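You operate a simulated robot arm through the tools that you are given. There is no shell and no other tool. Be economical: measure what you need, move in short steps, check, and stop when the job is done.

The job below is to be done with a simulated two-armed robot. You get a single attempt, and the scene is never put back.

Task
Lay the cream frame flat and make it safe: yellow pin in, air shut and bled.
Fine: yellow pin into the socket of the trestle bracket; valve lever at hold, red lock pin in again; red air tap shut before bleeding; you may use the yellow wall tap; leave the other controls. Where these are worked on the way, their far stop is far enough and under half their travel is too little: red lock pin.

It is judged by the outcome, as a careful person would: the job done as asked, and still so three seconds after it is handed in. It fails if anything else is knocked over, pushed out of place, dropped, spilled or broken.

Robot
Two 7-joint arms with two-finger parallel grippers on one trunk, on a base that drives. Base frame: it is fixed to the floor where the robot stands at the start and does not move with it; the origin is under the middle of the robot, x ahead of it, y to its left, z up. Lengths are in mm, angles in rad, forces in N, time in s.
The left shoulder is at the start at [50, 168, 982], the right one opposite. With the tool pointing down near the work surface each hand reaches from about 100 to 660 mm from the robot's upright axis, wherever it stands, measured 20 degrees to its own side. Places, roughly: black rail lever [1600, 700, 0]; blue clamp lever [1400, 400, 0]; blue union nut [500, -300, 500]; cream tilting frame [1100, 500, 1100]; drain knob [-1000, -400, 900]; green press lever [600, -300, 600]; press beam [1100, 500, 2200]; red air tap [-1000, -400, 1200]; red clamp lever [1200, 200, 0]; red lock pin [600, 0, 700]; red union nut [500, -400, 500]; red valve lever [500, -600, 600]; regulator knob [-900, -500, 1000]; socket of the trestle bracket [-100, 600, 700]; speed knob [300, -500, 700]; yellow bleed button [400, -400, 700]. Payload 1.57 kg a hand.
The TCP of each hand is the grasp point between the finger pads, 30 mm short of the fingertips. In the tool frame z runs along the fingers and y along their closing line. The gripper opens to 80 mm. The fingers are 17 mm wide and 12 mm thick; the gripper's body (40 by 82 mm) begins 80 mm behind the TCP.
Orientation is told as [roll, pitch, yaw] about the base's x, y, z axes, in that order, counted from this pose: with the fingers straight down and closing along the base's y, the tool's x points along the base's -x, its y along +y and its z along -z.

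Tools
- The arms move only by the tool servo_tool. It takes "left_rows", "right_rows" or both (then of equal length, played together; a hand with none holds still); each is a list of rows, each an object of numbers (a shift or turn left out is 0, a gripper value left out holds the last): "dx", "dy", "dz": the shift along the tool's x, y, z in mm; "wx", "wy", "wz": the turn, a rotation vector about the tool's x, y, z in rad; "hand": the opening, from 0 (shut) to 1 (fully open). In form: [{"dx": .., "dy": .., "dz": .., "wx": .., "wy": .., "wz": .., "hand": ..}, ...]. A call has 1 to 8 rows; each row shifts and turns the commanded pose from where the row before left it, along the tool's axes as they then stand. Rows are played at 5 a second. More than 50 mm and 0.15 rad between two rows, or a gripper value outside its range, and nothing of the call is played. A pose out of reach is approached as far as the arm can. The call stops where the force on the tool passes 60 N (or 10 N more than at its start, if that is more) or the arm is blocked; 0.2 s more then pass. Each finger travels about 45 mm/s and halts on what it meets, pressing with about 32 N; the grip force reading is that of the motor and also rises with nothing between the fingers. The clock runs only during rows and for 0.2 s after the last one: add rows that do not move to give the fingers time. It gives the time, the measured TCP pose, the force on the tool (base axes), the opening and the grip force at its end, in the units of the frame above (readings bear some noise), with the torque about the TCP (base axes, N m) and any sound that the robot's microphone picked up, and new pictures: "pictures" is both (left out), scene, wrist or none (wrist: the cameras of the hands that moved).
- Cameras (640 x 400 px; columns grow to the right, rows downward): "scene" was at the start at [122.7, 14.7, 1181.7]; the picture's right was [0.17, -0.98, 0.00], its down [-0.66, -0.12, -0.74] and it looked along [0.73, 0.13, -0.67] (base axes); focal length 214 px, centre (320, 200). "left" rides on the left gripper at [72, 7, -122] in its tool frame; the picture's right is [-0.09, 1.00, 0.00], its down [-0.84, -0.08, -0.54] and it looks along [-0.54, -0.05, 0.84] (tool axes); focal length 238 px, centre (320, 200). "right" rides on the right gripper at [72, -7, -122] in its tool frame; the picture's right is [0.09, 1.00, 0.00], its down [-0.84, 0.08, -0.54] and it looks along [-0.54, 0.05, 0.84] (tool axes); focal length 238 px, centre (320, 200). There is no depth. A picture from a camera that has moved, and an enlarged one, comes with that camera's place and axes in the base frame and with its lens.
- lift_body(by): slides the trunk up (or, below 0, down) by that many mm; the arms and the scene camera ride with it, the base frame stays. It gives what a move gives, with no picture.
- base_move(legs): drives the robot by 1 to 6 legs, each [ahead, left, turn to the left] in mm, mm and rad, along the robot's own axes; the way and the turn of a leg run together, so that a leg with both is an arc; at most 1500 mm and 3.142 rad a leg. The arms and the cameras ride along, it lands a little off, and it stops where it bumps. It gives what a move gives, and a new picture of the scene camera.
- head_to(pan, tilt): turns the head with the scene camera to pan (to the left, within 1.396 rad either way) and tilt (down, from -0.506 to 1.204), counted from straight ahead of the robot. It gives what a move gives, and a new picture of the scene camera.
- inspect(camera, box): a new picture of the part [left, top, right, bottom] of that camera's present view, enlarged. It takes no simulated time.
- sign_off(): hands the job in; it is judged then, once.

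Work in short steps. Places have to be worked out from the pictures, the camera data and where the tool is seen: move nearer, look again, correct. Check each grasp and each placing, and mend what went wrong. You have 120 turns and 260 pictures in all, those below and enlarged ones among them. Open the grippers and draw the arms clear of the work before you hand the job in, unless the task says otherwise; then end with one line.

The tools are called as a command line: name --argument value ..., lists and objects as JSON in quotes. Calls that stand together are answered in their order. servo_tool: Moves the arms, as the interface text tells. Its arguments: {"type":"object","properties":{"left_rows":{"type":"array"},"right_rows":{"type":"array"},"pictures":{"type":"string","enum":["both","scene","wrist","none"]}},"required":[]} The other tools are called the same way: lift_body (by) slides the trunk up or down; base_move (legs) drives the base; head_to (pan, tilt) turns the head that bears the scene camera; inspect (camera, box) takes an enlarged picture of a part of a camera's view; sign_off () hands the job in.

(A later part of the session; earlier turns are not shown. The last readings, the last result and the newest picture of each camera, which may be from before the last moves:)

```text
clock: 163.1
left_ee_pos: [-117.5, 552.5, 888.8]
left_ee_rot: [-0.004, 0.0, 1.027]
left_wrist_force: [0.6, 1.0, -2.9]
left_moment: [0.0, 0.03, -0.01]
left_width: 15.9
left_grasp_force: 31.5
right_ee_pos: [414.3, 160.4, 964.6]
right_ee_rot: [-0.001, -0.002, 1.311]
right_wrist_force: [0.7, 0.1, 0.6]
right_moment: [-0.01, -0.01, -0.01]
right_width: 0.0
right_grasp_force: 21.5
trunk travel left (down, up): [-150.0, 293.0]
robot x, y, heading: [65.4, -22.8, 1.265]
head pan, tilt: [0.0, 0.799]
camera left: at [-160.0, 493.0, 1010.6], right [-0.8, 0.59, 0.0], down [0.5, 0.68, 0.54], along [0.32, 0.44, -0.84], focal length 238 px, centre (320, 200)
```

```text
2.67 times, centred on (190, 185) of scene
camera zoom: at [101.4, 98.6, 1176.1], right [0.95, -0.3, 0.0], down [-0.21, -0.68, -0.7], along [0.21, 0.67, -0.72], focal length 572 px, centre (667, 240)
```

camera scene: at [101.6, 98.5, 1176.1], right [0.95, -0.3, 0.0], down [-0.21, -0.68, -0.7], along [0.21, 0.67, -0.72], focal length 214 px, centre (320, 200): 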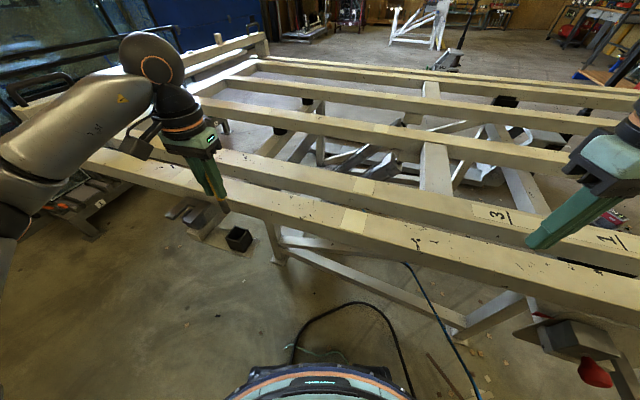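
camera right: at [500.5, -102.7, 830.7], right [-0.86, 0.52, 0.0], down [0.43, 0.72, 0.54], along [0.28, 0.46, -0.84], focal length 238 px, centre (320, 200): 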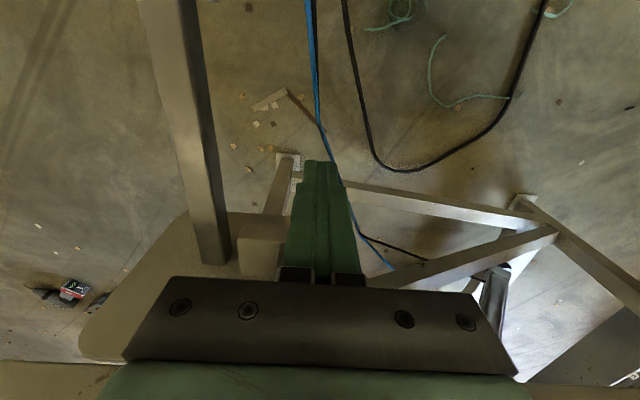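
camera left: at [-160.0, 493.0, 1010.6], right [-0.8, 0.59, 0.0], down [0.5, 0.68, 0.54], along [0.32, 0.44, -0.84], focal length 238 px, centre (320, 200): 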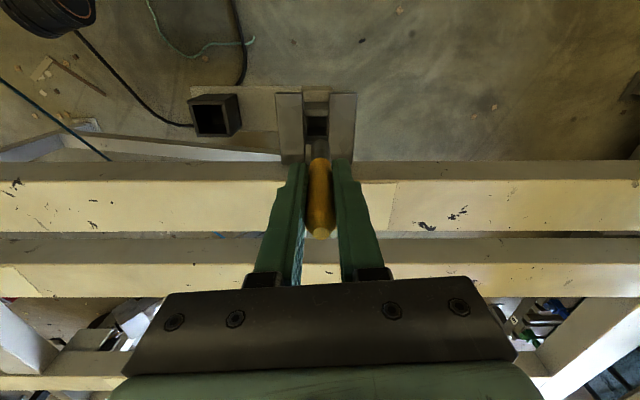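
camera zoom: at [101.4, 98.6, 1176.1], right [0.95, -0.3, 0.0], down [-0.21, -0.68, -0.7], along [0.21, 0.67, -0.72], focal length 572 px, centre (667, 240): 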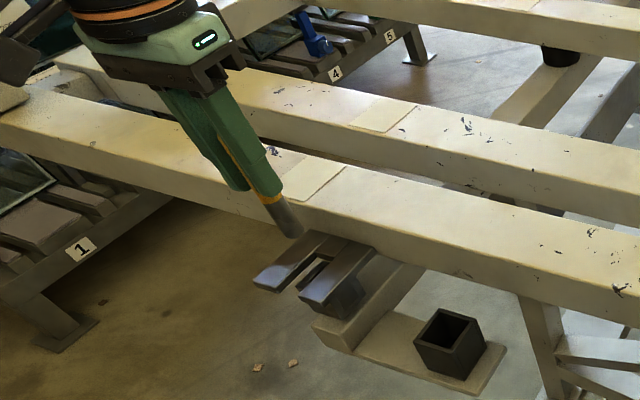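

Hole ~21 mm vs pin ~16 mm; hole is ~3.6 mm to the tool's -y. I correct and lower 35 mm for a closer look.

servo_tool --left_rows '[{"dy": -3.6}, {"dz": 18}, {"dz": 17}]' --pictures "none"

inspect --camera "left" --box '[240, 60, 400, 220]'

inspect --camera "scene" --box '[150, 130, 230, 220]'

```text
clock: 163.9
left_ee_pos: [-113.4, 548.5, 854.7]
left_ee_rot: [-0.001, 0.0, 1.028]
left_wrist_force: [0.5, 0.1, -2.4]
left_moment: [-0.01, 0.05, -0.01]
left_width: 15.7
left_grasp_force: 31.8
right_ee_pos: [414.9, 160.6, 963.7]
right_ee_rot: [-0.002, -0.002, 1.311]
right_wrist_force: [0.6, -0.3, 0.1]
right_moment: [0.01, 0.0, -0.01]
right_width: 0.0
right_grasp_force: 21.0
trunk travel left (down, up): [-150.0, 293.0]
robot x, y, heading: [66.2, -18.2, 1.264]
head pan, tilt: [0.0, 0.799]
```

```text
2.50 times, centred on (320, 140) of left
camera zoom: at [-155.9, 490.1, 975.4], right [-0.8, 0.59, 0.0], down [0.5, 0.68, 0.54], along [0.32, 0.44, -0.84], focal length 596 px, centre (320, 350)
```

zoom: 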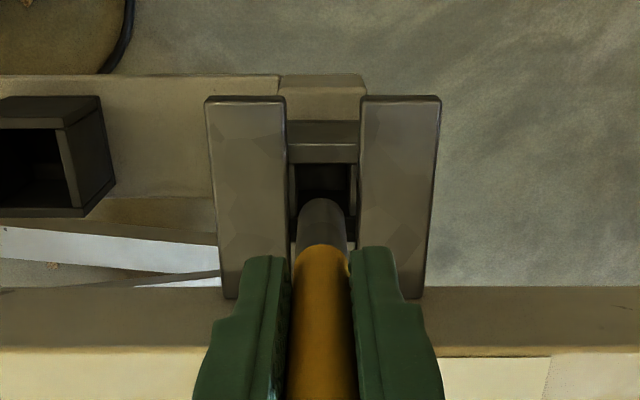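

```text
4.44 times, centred on (190, 175) of scene
camera zoom: at [101.5, 98.6, 1176.1], right [0.95, -0.3, 0.0], down [-0.21, -0.68, -0.7], along [0.21, 0.67, -0.72], focal length 953 px, centre (898, 311)
```

zoom: 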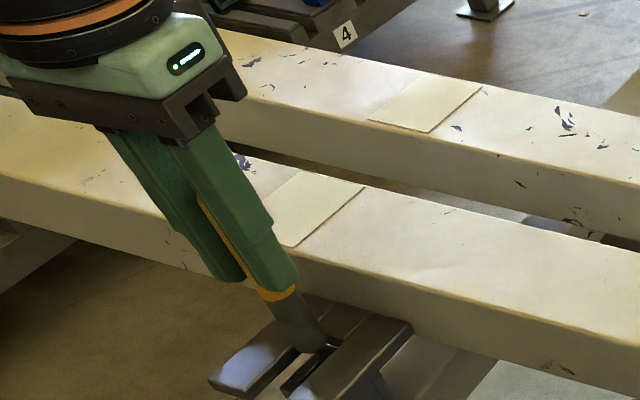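

Laterally centred now. I go 2 mm forward and lower gently to feel entry.

servo_tool --left_rows '[{"dx": -2, "dz": 8}, {"dz": 8}, {"dz": 8}, {"dz": 6}]' --pictures "none"

inspect --camera "left" --box '[240, 60, 400, 220]'

```text
clock: 164.9
left_ee_pos: [-111.8, 551.2, 829.2]
left_ee_rot: [0.002, -0.014, 1.028]
left_wrist_force: [-3.9, -1.3, 27.0]
left_moment: [0.18, -0.05, -0.04]
left_width: 16.1
left_grasp_force: 31.6
right_ee_pos: [415.4, 158.8, 964.4]
right_ee_rot: [0.001, -0.003, 1.311]
right_wrist_force: [0.0, -0.2, -0.9]
right_moment: [0.03, -0.01, -0.01]
right_width: 0.1
right_grasp_force: 21.3
trunk travel left (down, up): [-150.0, 293.0]
robot x, y, heading: [64.5, -17.0, 1.269]
head pan, tilt: [0.0, 0.799]
```

```text
2.50 times, centred on (320, 140) of left
camera zoom: at [-155.0, 490.2, 949.6], right [-0.81, 0.59, 0.0], down [0.5, 0.67, 0.55], along [0.33, 0.45, -0.83], focal length 596 px, centre (320, 350)
```

zoom: 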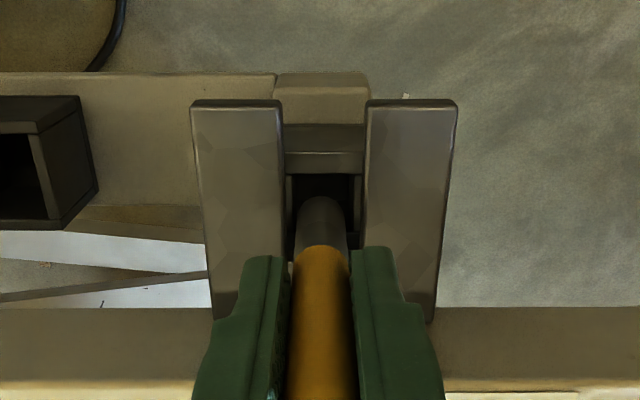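

Contact at 27 N: the picture shows the pin ~5 mm too far forward. I lift, move back 5 mm, and lower again.

servo_tool --left_rows '[{"dz": -10}, {"dx": 5, "dy": -0.5}, {"dz": 6}, {"dz": 6}, {"dz": 4}, {"dz": 4}]' --pictures "none"

inspect --camera "left" --box '[240, 60, 400, 220]'

```text
clock: 166.3
left_ee_pos: [-114.1, 544.2, 819.5]
left_ee_rot: [0.003, -0.017, 1.029]
left_wrist_force: [-4.1, -0.1, 39.0]
left_moment: [-0.18, 0.49, -0.02]
left_width: 16.1
left_grasp_force: 31.7
right_ee_pos: [415.6, 157.3, 964.0]
right_ee_rot: [0.0, -0.003, 1.31]
right_wrist_force: [-0.2, -0.3, -0.3]
right_moment: [-0.01, 0.01, 0.02]
right_width: 0.1
right_grasp_force: 20.7
trunk travel left (down, up): [-150.0, 293.0]
robot x, y, heading: [63.6, -21.0, 1.268]
head pan, tilt: [0.0, 0.799]
```

```text
2.50 times, centred on (320, 140) of left
camera zoom: at [-156.9, 484.6, 940.3], right [-0.81, 0.59, 0.01], down [0.5, 0.67, 0.55], along [0.33, 0.45, -0.83], focal length 596 px, centre (320, 350)
```

zoom: 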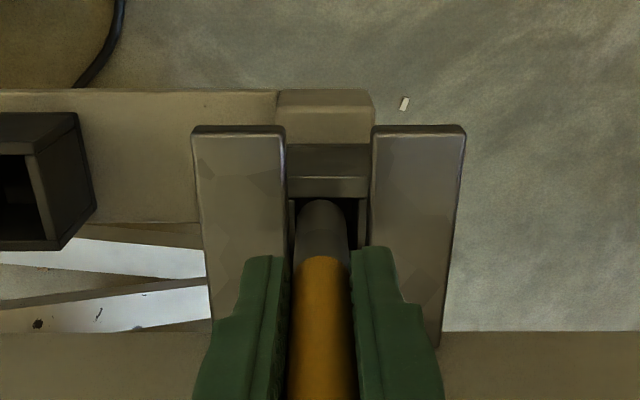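

The pin slid ~9 mm up in the grip and sits on the near rim, ~2 mm off both ways. I lift, correct to (-114.8,547.2), and check before lowering.

servo_tool --left_rows '[{"dz": -14}, {"dx": -2, "dy": 2.2}, {}]' --pictures "none"

inspect --camera "left" --box '[260, 80, 380, 200]'

```text
clock: 167.1
left_ee_pos: [-115.5, 547.6, 826.4]
left_ee_rot: [0.0, 0.001, 1.026]
left_wrist_force: [-0.3, 0.0, -2.4]
left_moment: [-0.04, -0.01, -0.02]
left_width: 16.0
left_grasp_force: 31.8
right_ee_pos: [415.9, 161.1, 964.0]
right_ee_rot: [-0.004, -0.002, 1.31]
right_wrist_force: [-0.1, -0.1, -0.1]
right_moment: [0.01, 0.03, 0.01]
right_width: 0.0
right_grasp_force: 21.3
trunk travel left (down, up): [-150.0, 293.0]
robot x, y, heading: [64.1, -16.5, 1.272]
head pan, tilt: [0.0, 0.799]
```

```text
3.33 times, centred on (320, 140) of left
camera zoom: at [-158.1, 489.6, 948.3], right [-0.8, 0.59, 0.0], down [0.5, 0.68, 0.54], along [0.32, 0.43, -0.84], focal length 794 px, centre (320, 400)
```

zoom: 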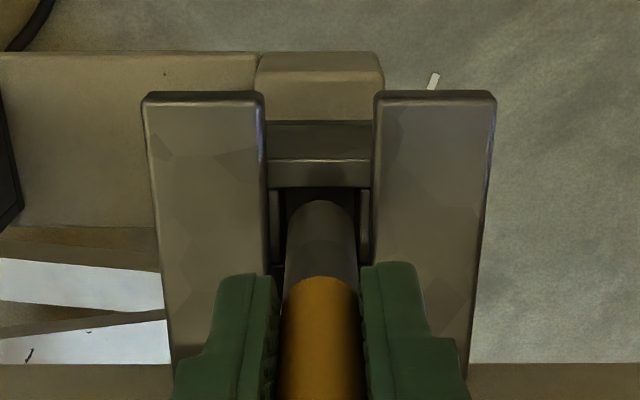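

Nearly centred; I correct 1.2 mm forward, 0.7 mm sideways and lower in small steps.

servo_tool --left_rows '[{"dx": -1.2, "dy": -0.7}, {"dz": 4}, {"dz": 4}, {"dz": 4}, {"dz": 4}]' --pictures "none"

inspect --camera "left" --box '[260, 80, 380, 200]'

```text
clock: 168.3
left_ee_pos: [-113.9, 549.4, 810.9]
left_ee_rot: [0.0, 0.001, 1.026]
left_wrist_force: [0.0, -0.9, -2.1]
left_moment: [-0.02, -0.02, 0.02]
left_width: 16.0
left_grasp_force: 31.7
right_ee_pos: [414.8, 161.3, 963.1]
right_ee_rot: [-0.003, -0.002, 1.31]
right_wrist_force: [0.1, -0.1, -0.2]
right_moment: [0.03, -0.01, -0.02]
right_width: 0.0
right_grasp_force: 21.3
trunk travel left (down, up): [-150.0, 293.0]
robot x, y, heading: [64.6, -17.5, 1.271]
head pan, tilt: [0.0, 0.799]
```

```text
3.33 times, centred on (320, 140) of left
camera zoom: at [-156.6, 490.4, 932.8], right [-0.8, 0.59, 0.0], down [0.5, 0.68, 0.54], along [0.32, 0.44, -0.84], focal length 794 px, centre (320, 400)
```

zoom: 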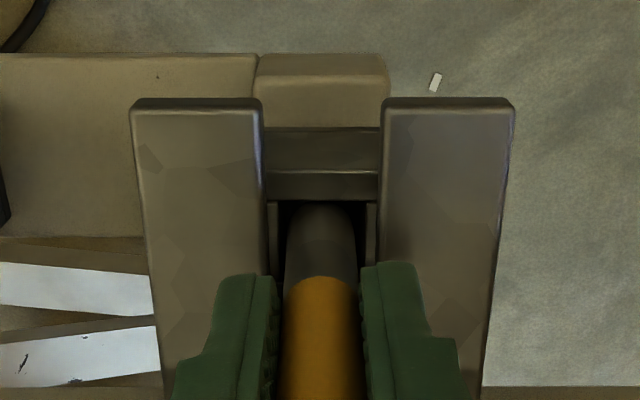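

No force — the pin has entered the socket. I lower further until contact.

servo_tool --left_rows '[{"dz": 4}, {"dz": 4}, {"dz": 4}, {"dz": 4}, {"dz": 4}]' --pictures "wrist"

```text
clock: 169.5
left_ee_pos: [-115.3, 549.2, 794.6]
left_ee_rot: [0.0, -0.008, 1.027]
left_wrist_force: [-3.6, -2.5, 18.7]
left_moment: [-0.33, -0.05, -0.18]
left_width: 16.1
left_grasp_force: 31.9
right_ee_pos: [414.8, 158.1, 964.5]
right_ee_rot: [0.0, -0.004, 1.311]
right_wrist_force: [0.0, 0.7, 0.2]
right_moment: [0.0, 0.03, -0.02]
right_width: 0.0
right_grasp_force: 21.4
trunk travel left (down, up): [-150.0, 293.0]
robot x, y, heading: [67.1, -19.7, 1.268]
head pan, tilt: [0.0, 0.799]
camera left: at [-157.3, 489.5, 916.4], right [-0.81, 0.59, 0.0], down [0.5, 0.67, 0.55], along [0.32, 0.44, -0.84], focal length 238 px, centre (320, 200)
```

left: 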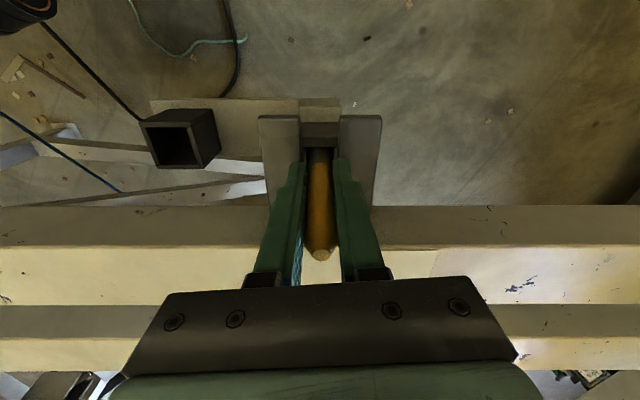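

Fingertips are touching the lug. I raise 3 mm and release so that the pin drops down, then check.

servo_tool --left_rows '[{"dz": -4}, {"hand": 0.3}, {"hand": 0.5}, {}, {}]' --pictures "wrist"

inspect --camera "scene" --box '[150, 130, 230, 220]'

```text
clock: 170.7
left_ee_pos: [-113.4, 548.7, 795.3]
left_ee_rot: [0.0, -0.001, 1.026]
left_wrist_force: [2.2, -3.9, 4.5]
left_moment: [-0.07, 0.07, 0.08]
left_width: 36.3
left_grasp_force: 0.1
right_ee_pos: [414.5, 160.3, 963.6]
right_ee_rot: [0.001, -0.001, 1.311]
right_wrist_force: [0.0, 1.2, 0.0]
right_moment: [-0.02, 0.0, 0.02]
right_width: 0.1
right_grasp_force: 21.6
trunk travel left (down, up): [-150.0, 293.0]
robot x, y, heading: [64.9, -16.9, 1.265]
head pan, tilt: [0.0, 0.799]
camera left: at [-156.3, 489.9, 916.8], right [-0.8, 0.59, 0.0], down [0.5, 0.68, 0.54], along [0.32, 0.44, -0.84], focal length 238 px, centre (320, 200)
```

left: 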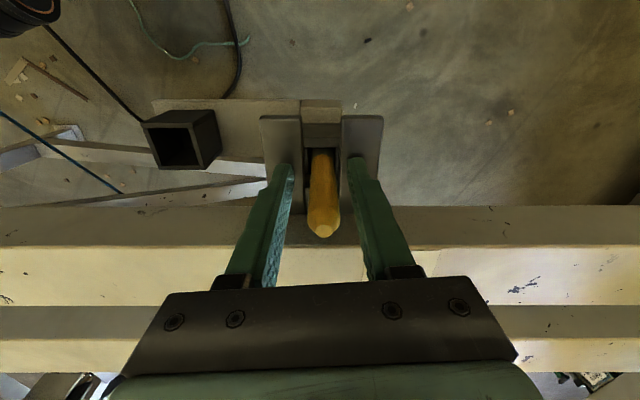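

```text
4.44 times, centred on (190, 175) of scene
camera zoom: at [101.9, 97.7, 1176.2], right [0.95, -0.3, 0.0], down [-0.21, -0.68, -0.7], along [0.21, 0.67, -0.72], focal length 953 px, centre (898, 311)
```

zoom: 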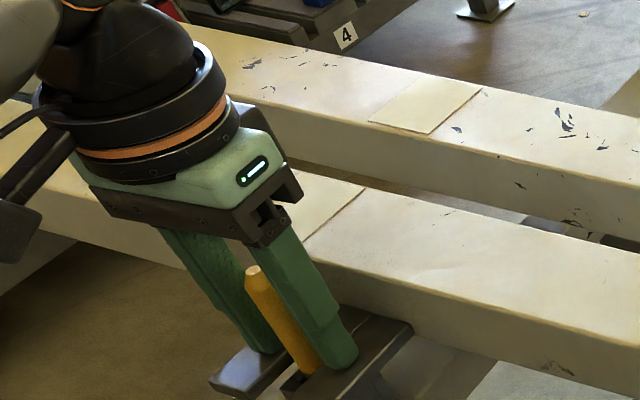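

The pin dropped in; I'll raise, close the fingers and press lightly on its top to make sure it is fully seated.

servo_tool --left_rows '[{"dz": -5}, {"dz": -40}, {"dz": -40}, {"hand": 0.0}, {}, {}]' --pictures "wrist"

inspect --camera "scene" --box '[150, 130, 230, 220]'

```text
clock: 172.1
left_ee_pos: [-115.2, 548.9, 879.1]
left_ee_rot: [0.001, -0.002, 1.028]
left_wrist_force: [-0.1, 0.2, 0.3]
left_moment: [0.02, 0.0, -0.01]
left_width: 0.0
left_grasp_force: 16.9
right_ee_pos: [413.9, 160.7, 962.7]
right_ee_rot: [-0.003, -0.001, 1.311]
right_wrist_force: [0.3, 1.2, -0.2]
right_moment: [0.01, 0.0, -0.01]
right_width: 0.2
right_grasp_force: 21.4
trunk travel left (down, up): [-150.0, 293.0]
robot x, y, heading: [63.2, -16.7, 1.27]
head pan, tilt: [0.0, 0.799]
camera left: at [-157.0, 490.1, 1001.5], right [-0.8, 0.59, 0.0], down [0.5, 0.68, 0.54], along [0.32, 0.44, -0.84], focal length 238 px, centre (320, 200)
```

left: 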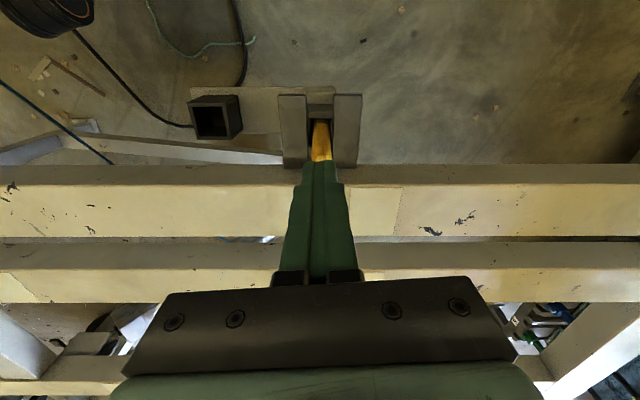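

```text
4.44 times, centred on (190, 175) of scene
camera zoom: at [101.6, 98.4, 1176.1], right [0.95, -0.3, 0.0], down [-0.21, -0.68, -0.7], along [0.21, 0.67, -0.72], focal length 953 px, centre (898, 311)
```

zoom: 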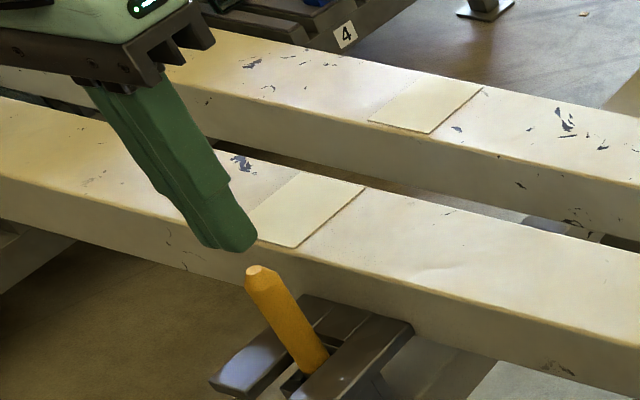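

Pin stands upright in lug and socket. Gentle press down on its top.

servo_tool --left_rows '[{"dz": 6}, {"dz": 5}, {"dz": 4}, {"dz": 3}, {"dz": 3}]' --pictures "wrist"

```text
clock: 173.3
left_ee_pos: [-114.5, 548.6, 861.4]
left_ee_rot: [-0.001, -0.004, 1.028]
left_wrist_force: [-1.0, 0.4, 4.1]
left_moment: [-0.01, 0.05, 0.0]
left_width: 0.0
left_grasp_force: 21.2
right_ee_pos: [414.7, 161.5, 963.8]
right_ee_rot: [0.0, -0.002, 1.31]
right_wrist_force: [0.4, -1.1, 0.4]
right_moment: [-0.03, -0.01, 0.0]
right_width: 0.1
right_grasp_force: 21.4
trunk travel left (down, up): [-150.0, 293.0]
robot x, y, heading: [61.1, -17.2, 1.269]
head pan, tilt: [0.0, 0.799]
camera left: at [-156.8, 490.4, 981.6], right [-0.8, 0.59, 0.0], down [0.5, 0.67, 0.54], along [0.32, 0.44, -0.84], focal length 238 px, centre (320, 200)
```

left: 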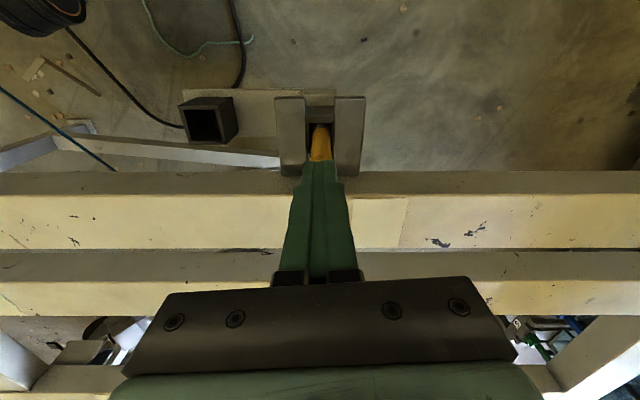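

Contact with the top (z≈831). I press a little more.

servo_tool --left_rows '[{"dz": 3}, {"dz": 3}, {"dz": 3}]' --pictures "none"

```text
clock: 174.1
left_ee_pos: [-113.7, 549.0, 860.3]
left_ee_rot: [0.002, -0.022, 1.028]
left_wrist_force: [-4.2, -3.2, 46.8]
left_moment: [-0.31, 0.27, -0.02]
left_width: 0.0
left_grasp_force: 22.0
right_ee_pos: [415.2, 157.3, 964.0]
right_ee_rot: [0.002, -0.005, 1.31]
right_wrist_force: [0.0, 0.7, -0.5]
right_moment: [-0.03, 0.01, -0.02]
right_width: 0.0
right_grasp_force: 21.1
trunk travel left (down, up): [-150.0, 293.0]
robot x, y, heading: [67.4, -20.0, 1.269]
head pan, tilt: [0.0, 0.799]
```

The pin is solid at its seat. I raise the left hand clear and drive to the air tap.

servo_tool --left_rows '[{"dz": -45}, {"dz": -45}, {"dx": 45, "dz": -20}, {"dx": 45, "dz": -20}, {"dx": 45}, {"dx": 45}, {"dx": 40}, {"dx": 20}]' --pictures "none"

inspect --camera "scene" --box '[130, 120, 270, 260]'

base_move --legs '[[-220, 60, 0], [0, 0, 0.3], [-240, 0, 0]]'

```text
clock: 175.9
left_ee_pos: [-206.4, 367.4, 969.8]
left_ee_rot: [-0.002, -0.001, 1.027]
left_wrist_force: [0.2, 0.8, 0.1]
left_moment: [0.02, 0.03, 0.02]
left_width: 0.0
left_grasp_force: 21.3
left hand out of reach, approached as far as the arm can: row 7, 8
right_ee_pos: [414.2, 161.5, 963.3]
right_ee_rot: [-0.001, -0.001, 1.312]
right_wrist_force: [0.5, -0.2, -0.7]
right_moment: [0.01, 0.04, 0.01]
right_width: 0.1
right_grasp_force: 21.4
trunk travel left (down, up): [-150.0, 293.0]
robot x, y, heading: [62.3, -19.4, 1.27]
head pan, tilt: [0.0, 0.799]
```

```text
2.86 times, centred on (200, 190) of scene
camera zoom: at [101.5, 98.3, 1176.1], right [0.95, -0.3, 0.0], down [-0.21, -0.68, -0.7], along [0.21, 0.67, -0.72], focal length 613 px, centre (663, 229)
```

zoom: 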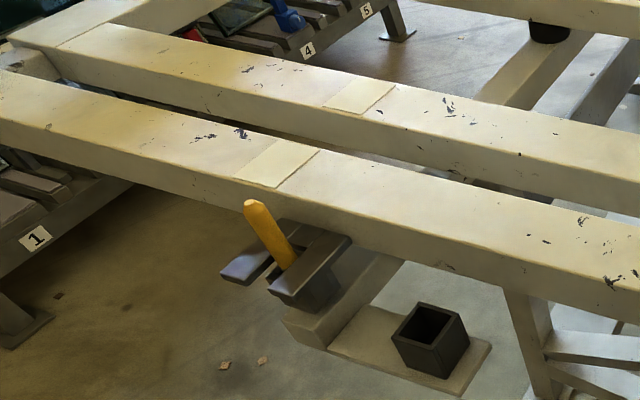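

```text
clock: 180.0
left_ee_pos: [-430.2, -156.9, 968.6]
left_ee_rot: [-0.001, -0.003, 1.33]
left_wrist_force: [-0.2, 0.3, 0.4]
left_moment: [0.01, 0.0, 0.04]
left_width: 0.1
left_grasp_force: 21.3
right_ee_pos: [223.8, -170.5, 963.4]
right_ee_rot: [-0.002, -0.002, 1.61]
right_wrist_force: [-0.6, -0.6, -0.6]
right_moment: [0.0, -0.01, -0.05]
right_width: 0.1
right_grasp_force: 21.1
trunk travel left (down, up): [-150.0, 293.0]
robot x, y, heading: [-58.3, -445.4, 1.571]
head pan, tilt: [0.0, 0.799]
camera scene: at [-57.3, -323.4, 1176.2], right [1.0, 0.0, 0.0], down [0.0, -0.72, -0.7], along [0.0, 0.7, -0.72], focal length 214 px, centre (320, 200)
```

scene: 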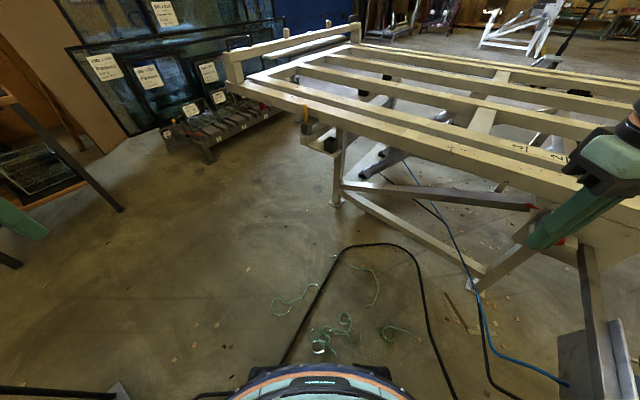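

Pin is well placed. The left hand sticks out towards the cart; I bring it in and then back out south through the gap.

servo_tool --left_rows '[{"dy": -45}, {"dy": -45}, {"dy": -45}, {"dy": -45}, {"dy": -45}, {"dy": -40}]' --pictures "none"

base_move --legs '[[-400, -10, 0], [-400, 0, 0], [0, 450, 0], [0, 420, 0]]'

```text
clock: 181.4
left_ee_pos: [-172.1, -221.6, 970.1]
left_ee_rot: [-0.001, -0.002, 1.329]
left_wrist_force: [0.1, -0.2, -0.5]
left_moment: [-0.02, 0.01, -0.01]
left_width: 0.0
left_grasp_force: 21.2
right_ee_pos: [223.6, -170.9, 963.2]
right_ee_rot: [-0.001, -0.003, 1.612]
right_wrist_force: [0.8, -0.1, -0.2]
right_moment: [0.01, 0.02, 0.03]
right_width: 0.0
right_grasp_force: 21.2
trunk travel left (down, up): [-150.0, 293.0]
robot x, y, heading: [-57.5, -444.2, 1.565]
head pan, tilt: [0.0, 0.799]
```

```text
clock: 190.5
left_ee_pos: [-1029.6, -1018.4, 970.8]
left_ee_rot: [0.001, -0.002, 1.317]
left_wrist_force: [-0.2, 0.1, 0.4]
left_moment: [0.0, 0.0, 0.0]
left_width: 0.0
left_grasp_force: 21.6
right_ee_pos: [-632.6, -972.5, 964.4]
right_ee_rot: [-0.003, -0.002, 1.602]
right_wrist_force: [-0.5, 0.5, 0.4]
right_moment: [-0.01, 0.0, -0.01]
right_width: 0.0
right_grasp_force: 20.9
trunk travel left (down, up): [-150.0, 293.0]
robot x, y, heading: [-918.0, -1243.4, 1.559]
head pan, tilt: [0.0, 0.799]
camera scene: at [-915.0, -1122.1, 1176.1], right [1.0, -0.01, 0.0], down [-0.01, -0.72, -0.7], along [0.01, 0.7, -0.72], focal length 214 px, centre (320, 200)
```

scene: 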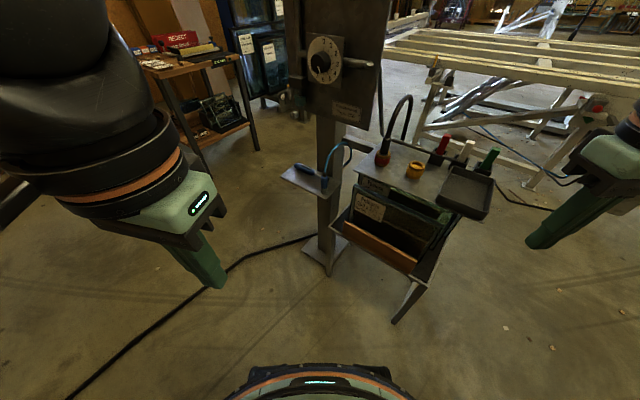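

I tilt the head up to see the tap.

head_to --pan 0.0 --tilt 0.1

inspect --camera "scene" --box '[240, 120, 400, 260]'

```text
clock: 191.5
left_ee_pos: [-1030.3, -1018.4, 969.9]
left_ee_rot: [0.0, -0.002, 1.32]
left_wrist_force: [0.4, -0.7, 0.3]
left_moment: [-0.01, 0.04, -0.03]
left_width: 0.0
left_grasp_force: 21.5
right_ee_pos: [-633.8, -972.4, 962.5]
right_ee_rot: [0.0, -0.003, 1.602]
right_wrist_force: [0.1, 0.3, -0.8]
right_moment: [-0.04, -0.04, 0.0]
right_width: 0.0
right_grasp_force: 21.3
trunk travel left (down, up): [-150.0, 293.0]
robot x, y, heading: [-914.0, -1242.1, 1.559]
head pan, tilt: [0.0, 0.099]
camera scene: at [-914.8, -1110.7, 1239.1], right [1.0, -0.01, 0.0], down [0.0, -0.1, -0.99], along [0.01, 0.99, -0.1], focal length 214 px, centre (320, 200)
```

scene: 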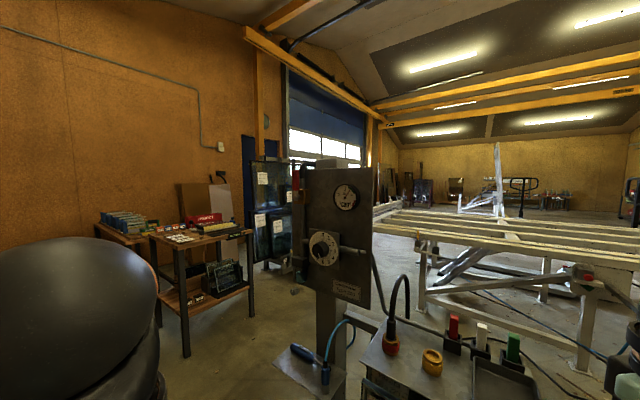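

```text
2.86 times, centred on (320, 190) of scene
camera zoom: at [-914.8, -1110.7, 1239.1], right [1.0, -0.01, 0.0], down [0.0, -0.1, -0.99], along [0.01, 0.99, -0.1], focal length 613 px, centre (320, 229)
```

zoom: 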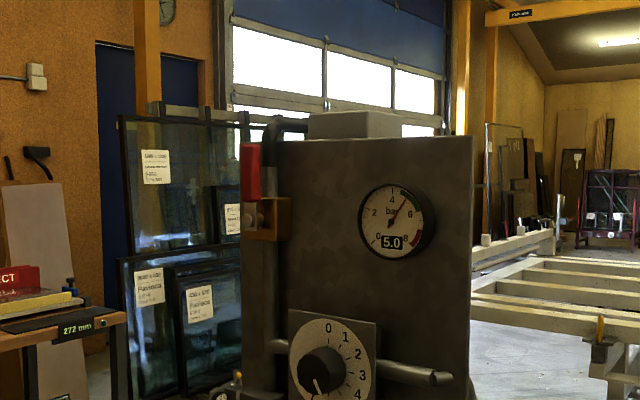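

Tap lever ≈(-990,-387,1233), on the west side of its body. I move in at x≈-1110 for the right arm.

base_move --legs '[[0, 200, 0], [230, 0, 0]]'

inspect --camera "scene" --box '[340, 120, 460, 260]'

```text
clock: 194.4
left_ee_pos: [-1224.8, -786.8, 969.4]
left_ee_rot: [-0.001, -0.002, 1.318]
left_wrist_force: [0.1, 0.4, -0.4]
left_moment: [0.02, 0.0, -0.01]
left_width: 0.1
left_grasp_force: 21.6
right_ee_pos: [-828.6, -740.7, 964.3]
right_ee_rot: [-0.002, -0.002, 1.601]
right_wrist_force: [-0.2, 0.5, -0.2]
right_moment: [0.01, 0.0, 0.0]
right_width: 0.0
right_grasp_force: 21.1
trunk travel left (down, up): [-150.0, 293.0]
robot x, y, heading: [-1110.0, -1010.1, 1.56]
head pan, tilt: [0.0, 0.099]
camera scene: at [-1110.7, -878.9, 1239.1], right [1.0, -0.01, 0.0], down [0.0, -0.1, -0.99], along [0.01, 0.99, -0.1], focal length 214 px, centre (320, 200)
```

scene: 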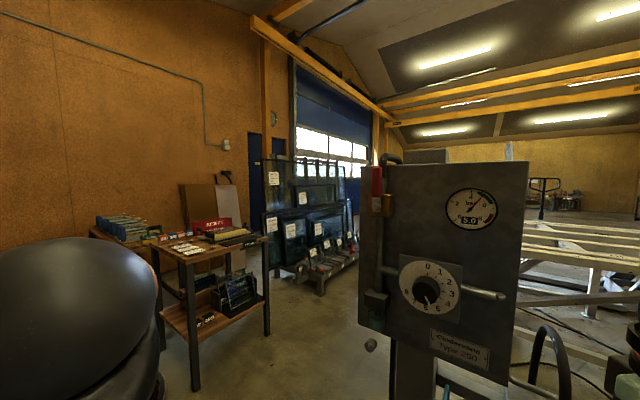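

```text
2.86 times, centred on (400, 190) of scene
camera zoom: at [-1110.7, -878.9, 1239.1], right [1.0, -0.01, 0.0], down [0.0, -0.1, -0.99], along [0.01, 0.99, -0.1], focal length 613 px, centre (91, 229)
```

zoom: 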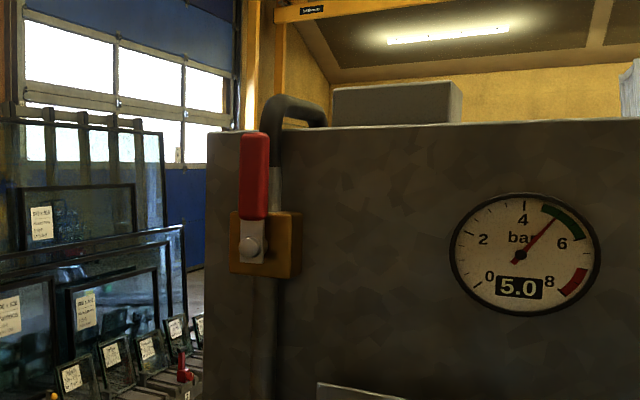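

The lever pivots on an axis facing me (≈(-987,-430,1181)), handle up to z≈1264, so it turns in the panel plane. I raise the trunk, move 90 mm closer and bring the right hand (closed) to the left of the handle.

lift_body --by 260

base_move --legs '[[90, 0, 0]]'

servo_tool --right_rows '[{"wz": -0.135, "dz": -30}, {"wz": -0.135, "dz": -20}, {"dy": 40}, {"dy": 40}, {"dy": 40}]' --pictures "both"

```text
clock: 197.1
left_ee_pos: [-1226.6, -786.8, 1230.1]
left_ee_rot: [0.0, -0.002, 1.316]
left_wrist_force: [-1.0, 0.9, 0.0]
left_moment: [0.0, 0.01, 0.02]
left_width: 0.0
left_grasp_force: 21.4
right_ee_pos: [-828.2, -743.0, 1223.1]
right_ee_rot: [-0.003, -0.002, 1.599]
right_wrist_force: [-0.7, 0.1, 0.0]
right_moment: [-0.01, 0.01, -0.01]
right_width: 0.0
right_grasp_force: 21.7
trunk travel left (down, up): [-410.0, 33.0]
robot x, y, heading: [-1114.1, -1011.1, 1.558]
head pan, tilt: [0.0, 0.099]
```

```text
clock: 198.2
left_ee_pos: [-1224.4, -696.6, 1229.4]
left_ee_rot: [-0.001, 0.0, 1.317]
left_wrist_force: [0.7, 0.8, 0.0]
left_moment: [-0.02, 0.0, -0.01]
left_width: 0.0
left_grasp_force: 21.8
right_ee_pos: [-826.5, -649.9, 1223.1]
right_ee_rot: [-0.003, -0.001, 1.601]
right_wrist_force: [-0.2, 0.2, -0.1]
right_moment: [-0.03, 0.03, -0.03]
right_width: 0.1
right_grasp_force: 21.7
trunk travel left (down, up): [-410.0, 33.0]
robot x, y, heading: [-1112.6, -921.9, 1.556]
head pan, tilt: [0.0, 0.099]
camera scene: at [-1109.4, -788.1, 1499.1], right [1.0, -0.01, 0.0], down [0.0, -0.1, -0.99], along [0.01, 0.99, -0.1], focal length 214 px, centre (320, 200)
```

scene: 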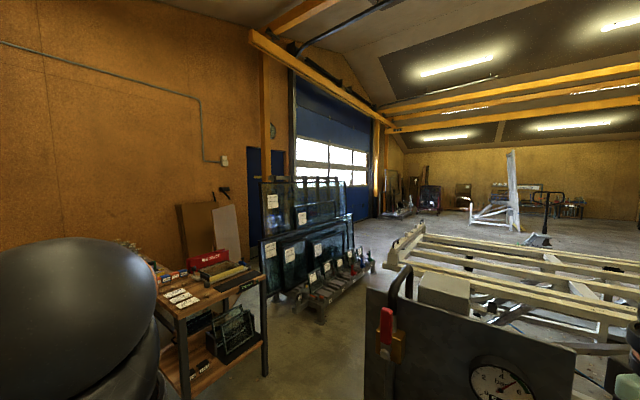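

```text
clock: 199.4
left_ee_pos: [-1225.1, -696.8, 1229.0]
left_ee_rot: [-0.002, -0.003, 1.315]
left_wrist_force: [-0.4, 1.1, 0.1]
left_moment: [0.0, 0.02, -0.03]
left_width: 0.2
left_grasp_force: 21.2
right_ee_pos: [-943.4, -686.2, 1274.5]
right_ee_rot: [-0.002, -0.001, 1.871]
right_wrist_force: [0.1, -0.1, 1.0]
right_moment: [0.01, -0.01, 0.01]
right_width: 0.1
right_grasp_force: 21.4
trunk travel left (down, up): [-410.0, 33.0]
robot x, y, heading: [-1112.3, -924.6, 1.558]
head pan, tilt: [0.0, 0.099]
camera scene: at [-1110.8, -788.6, 1499.1], right [1.0, -0.01, 0.0], down [0.0, -0.1, -0.99], along [0.01, 0.99, -0.1], focal length 214 px, centre (320, 200)
camera right: at [-915.2, -752.0, 1396.3], right [-0.92, -0.38, 0.0], down [-0.32, 0.78, 0.54], along [-0.21, 0.5, -0.84], focal length 238 px, centre (320, 200)
```

scene: 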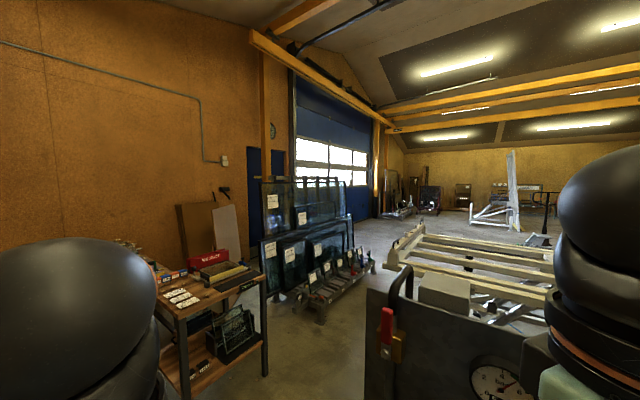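
right: 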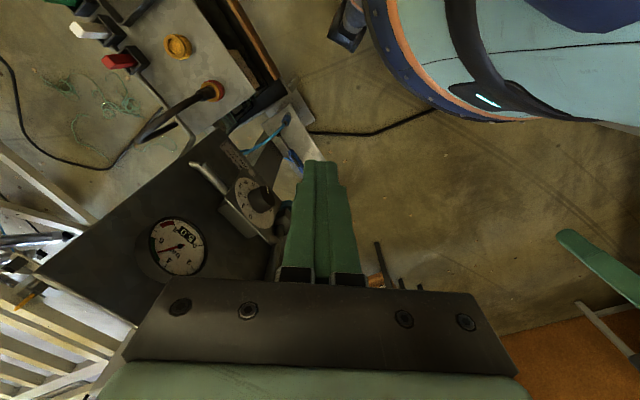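

Refined: lever at (-986,-422,1233), panel faces south-west (normal ≈(-0.48,-0.88)). I turn the hand to yaw 1.07 and shift to front-left of the lever.

servo_tool --right_rows '[{"wz": 0.135}, {"wz": 0.135}, {"wz": 0.135}, {"wz": 0.135}, {"wz": 0.13}, {"wz": 0.13}]' --pictures "none"

servo_tool --right_rows '[{"dx": -17, "dy": 35}, {"dx": -17, "dy": 35}, {"dx": -17, "dy": 35}, {"dx": -17, "dy": 35}, {"dx": -17, "dy": 35}, {"dx": -17, "dy": 35}]' --pictures "wrist"

head_to --pan -0.25 --tilt 0.6

```text
clock: 200.8
left_ee_pos: [-1224.8, -696.4, 1229.6]
left_ee_rot: [0.0, -0.001, 1.317]
left_wrist_force: [-0.5, 0.4, -0.6]
left_moment: [0.0, -0.02, -0.03]
left_width: 0.3
left_grasp_force: 21.7
right_ee_pos: [-942.0, -685.6, 1274.1]
right_ee_rot: [0.001, -0.001, 1.065]
right_wrist_force: [-0.1, -0.9, 0.3]
right_moment: [0.02, -0.04, -0.01]
right_width: 0.1
right_grasp_force: 21.0
trunk travel left (down, up): [-410.0, 33.0]
robot x, y, heading: [-1112.1, -926.4, 1.554]
head pan, tilt: [0.0, 0.099]
```

```text
clock: 202.2
left_ee_pos: [-1225.8, -697.4, 1229.4]
left_ee_rot: [-0.002, -0.001, 1.315]
left_wrist_force: [0.1, -0.6, -0.5]
left_moment: [0.0, -0.01, 0.01]
left_width: 0.0
left_grasp_force: 21.0
right_ee_pos: [-1077.5, -494.7, 1273.3]
right_ee_rot: [-0.001, -0.003, 1.07]
right_wrist_force: [-0.4, -0.3, -0.1]
right_moment: [-0.01, -0.01, -0.02]
right_width: 0.1
right_grasp_force: 21.5
trunk travel left (down, up): [-410.0, 33.0]
robot x, y, heading: [-1111.4, -922.9, 1.558]
head pan, tilt: [0.0, 0.099]
camera right: at [-1106.9, -559.9, 1395.7], right [-0.92, 0.4, 0.0], down [0.33, 0.77, 0.54], along [0.22, 0.5, -0.84], focal length 238 px, centre (320, 200)
```

right: 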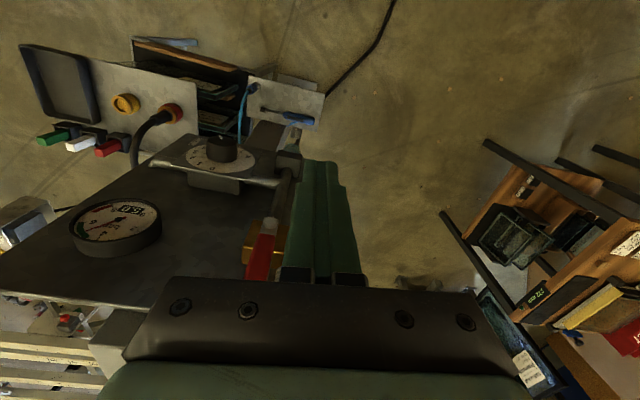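

```text
clock: 203.2
left_ee_pos: [-1223.7, -696.9, 1229.5]
left_ee_rot: [0.0, -0.002, 1.317]
left_wrist_force: [-0.1, 0.1, -0.1]
left_moment: [0.01, -0.02, -0.01]
left_width: 0.2
left_grasp_force: 21.4
right_ee_pos: [-1076.3, -497.3, 1274.5]
right_ee_rot: [-0.001, 0.0, 1.07]
right_wrist_force: [0.3, -0.6, -0.5]
right_moment: [0.0, 0.0, -0.03]
right_width: 0.1
right_grasp_force: 21.1
trunk travel left (down, up): [-410.0, 33.0]
robot x, y, heading: [-1112.2, -923.7, 1.555]
head pan, tilt: [-0.25, 0.6]
camera scene: at [-1087.7, -795.8, 1453.1], right [0.97, -0.26, 0.0], down [-0.15, -0.54, -0.83], along [0.21, 0.8, -0.56], focal length 214 px, centre (320, 200)
```

scene: 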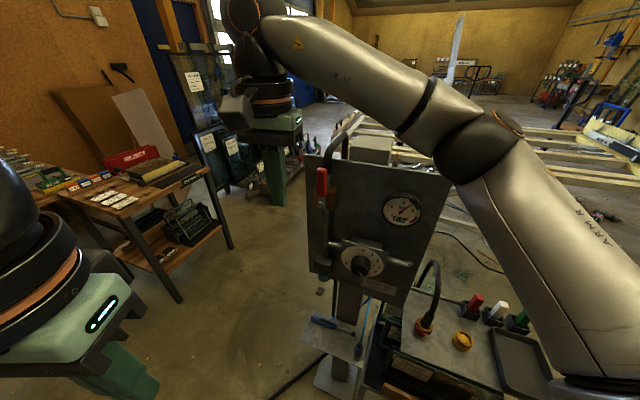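

Lever is ~100 mm ahead and ~48 mm to the right of the fingers. I move forward into the lever's plane.

servo_tool --right_rows '[{"dx": -35}, {"dx": -35}, {"dx": -28}]' --pictures "both"

inspect --camera "scene" --box '[270, 110, 400, 230]'

```text
clock: 204.0
left_ee_pos: [-1224.6, -697.1, 1228.3]
left_ee_rot: [0.0, -0.001, 1.315]
left_wrist_force: [-0.5, 0.2, -0.4]
left_moment: [0.0, -0.02, 0.01]
left_width: 0.1
left_grasp_force: 21.6
right_ee_pos: [-1029.1, -410.4, 1273.0]
right_ee_rot: [-0.002, -0.002, 1.071]
right_wrist_force: [0.2, -0.4, -1.0]
right_moment: [0.0, 0.03, -0.02]
right_width: 0.0
right_grasp_force: 20.9
trunk travel left (down, up): [-410.0, 33.0]
robot x, y, heading: [-1111.8, -918.5, 1.555]
head pan, tilt: [-0.25, 0.6]
camera scene: at [-1087.6, -795.4, 1452.9], right [0.97, -0.26, 0.0], down [-0.15, -0.55, -0.82], along [0.21, 0.8, -0.57], focal length 214 px, centre (320, 200)
camera right: at [-1058.5, -474.9, 1395.0], right [-0.92, 0.4, 0.0], down [0.33, 0.77, 0.54], along [0.22, 0.5, -0.84], focal length 238 px, centre (320, 200)
```

scene: 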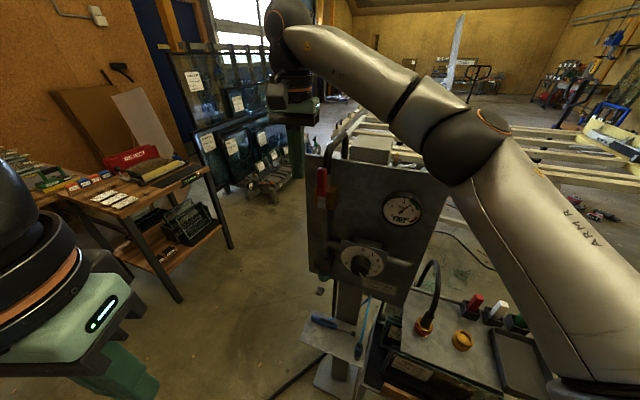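
right: 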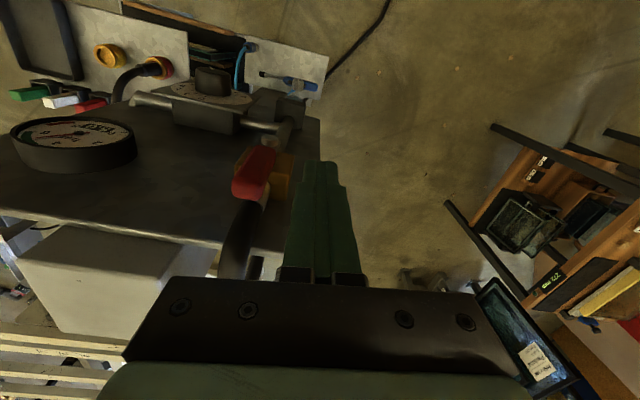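

```text
3.33 times, centred on (335, 170) of scene
camera zoom: at [-1087.6, -795.4, 1452.9], right [0.97, -0.26, 0.0], down [-0.15, -0.55, -0.82], along [0.21, 0.8, -0.57], focal length 715 px, centre (270, 300)
```

zoom: 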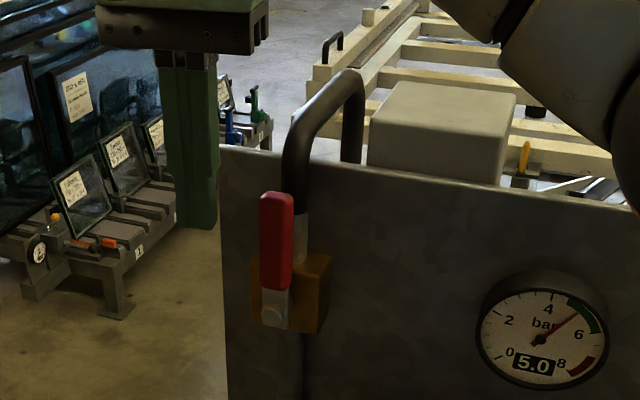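

Fingers are level with the lever, ~25 mm to its left. I push right gently to test that direction (clockwise).

servo_tool --right_rows '[{"dx": -3, "dy": -12}, {"dy": -10}, {"dy": -6}, {"dy": -6}, {"dy": -5}]' --pictures "wrist"

inspect --camera "scene" --box '[270, 110, 400, 230]'

```text
clock: 205.2
left_ee_pos: [-1224.7, -696.7, 1228.6]
left_ee_rot: [-0.001, -0.001, 1.316]
left_wrist_force: [0.4, 0.3, -0.3]
left_moment: [0.04, 0.0, 0.01]
left_width: 0.3
left_grasp_force: 21.2
right_ee_pos: [-994.7, -426.2, 1273.7]
right_ee_rot: [0.0, -0.002, 1.069]
right_wrist_force: [-0.1, -0.5, -0.5]
right_moment: [0.0, 0.01, 0.01]
right_width: 0.0
right_grasp_force: 21.1
trunk travel left (down, up): [-410.0, 33.0]
robot x, y, heading: [-1111.8, -927.1, 1.557]
head pan, tilt: [-0.25, 0.6]
camera right: at [-1023.0, -491.2, 1395.6], right [-0.92, 0.4, 0.0], down [0.33, 0.77, 0.54], along [0.22, 0.5, -0.84], focal length 238 px, centre (320, 200)
```

right: 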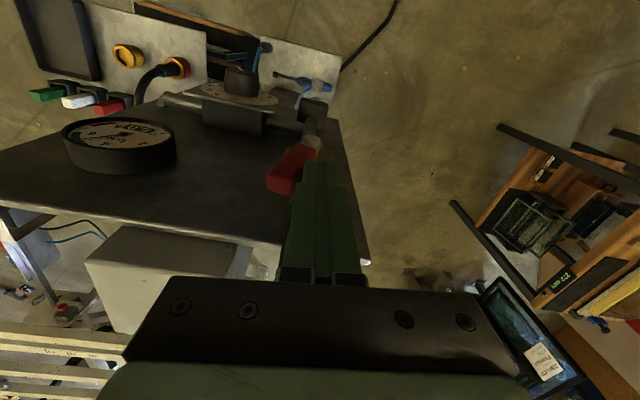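

```text
3.33 times, centred on (335, 170) of scene
camera zoom: at [-1087.7, -795.9, 1453.0], right [0.97, -0.26, 0.0], down [-0.15, -0.55, -0.83], along [0.22, 0.8, -0.56], focal length 715 px, centre (270, 300)
```

zoom: 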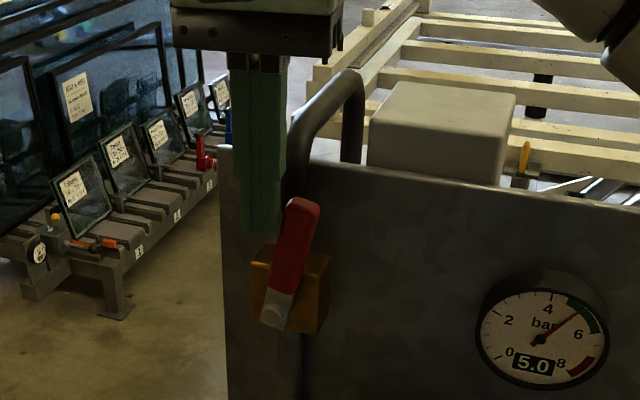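

It turns clockwise freely. I continue along the arc to 90°.

servo_tool --right_rows '[{"dy": -12, "dz": 1}, {"dy": -12, "dz": 3}, {"dy": -13, "dz": 7}, {"dy": -13, "dz": 10}, {"dy": -8, "dz": 12}, {"dy": -6, "dz": 12}]' --pictures "none"

inspect --camera "scene" --box '[270, 110, 400, 230]'

```text
clock: 206.6
left_ee_pos: [-1223.5, -697.5, 1229.4]
left_ee_rot: [-0.001, -0.001, 1.317]
left_wrist_force: [0.6, 0.0, -0.2]
left_moment: [-0.04, 0.0, 0.01]
left_width: 0.0
left_grasp_force: 21.1
right_ee_pos: [-938.0, -457.1, 1228.6]
right_ee_rot: [0.0, -0.001, 1.068]
right_wrist_force: [-0.3, 0.4, -0.3]
right_moment: [0.02, 0.0, 0.03]
right_width: 0.0
right_grasp_force: 21.8
trunk travel left (down, up): [-410.0, 33.0]
robot x, y, heading: [-1115.0, -926.1, 1.556]
head pan, tilt: [-0.25, 0.6]
```

```text
3.33 times, centred on (335, 170) of scene
camera zoom: at [-1087.4, -795.7, 1453.0], right [0.97, -0.26, 0.0], down [-0.15, -0.55, -0.82], along [0.21, 0.8, -0.57], focal length 715 px, centre (270, 300)
```

zoom: 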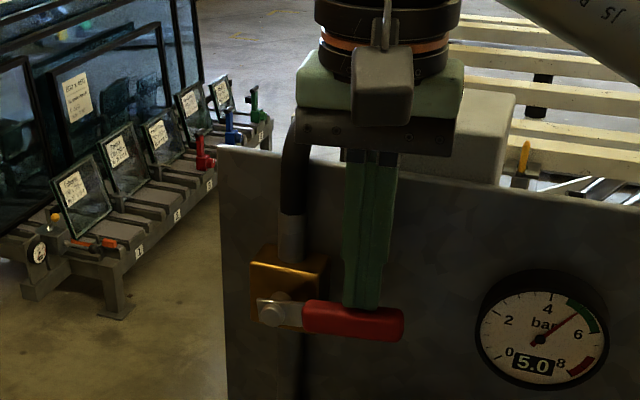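

Lever nearly horizontal; I press down further to its stop.

servo_tool --right_rows '[{"dz": 5}, {"dz": 5}, {"dz": 5}]' --pictures "none"

inspect --camera "scene" --box '[270, 110, 400, 230]'

```text
clock: 207.4
left_ee_pos: [-1224.6, -698.7, 1230.7]
left_ee_rot: [-0.001, -0.003, 1.315]
left_wrist_force: [-0.3, -0.1, -0.4]
left_moment: [0.01, 0.0, 0.04]
left_width: 0.0
left_grasp_force: 21.7
right_ee_pos: [-938.8, -457.2, 1219.8]
right_ee_rot: [0.011, -0.01, 1.067]
right_wrist_force: [6.1, 4.3, 32.2]
right_moment: [-0.04, -0.01, 0.29]
right_width: 0.0
right_grasp_force: 21.0
trunk travel left (down, up): [-410.0, 33.0]
robot x, y, heading: [-1109.5, -924.7, 1.556]
head pan, tilt: [-0.25, 0.6]
```

```text
3.33 times, centred on (335, 170) of scene
camera zoom: at [-1087.7, -797.8, 1453.9], right [0.97, -0.26, 0.0], down [-0.15, -0.54, -0.83], along [0.22, 0.8, -0.56], focal length 715 px, centre (270, 300)
```

zoom: 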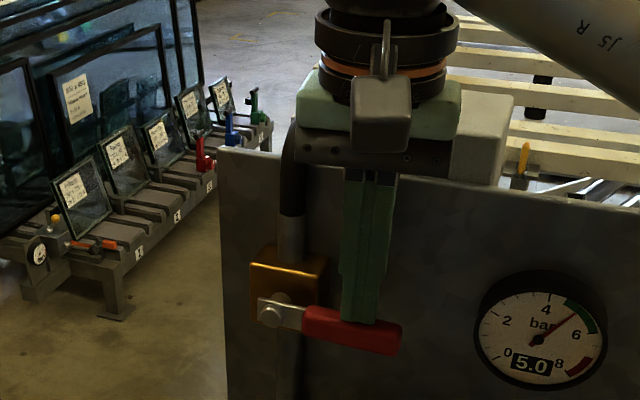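

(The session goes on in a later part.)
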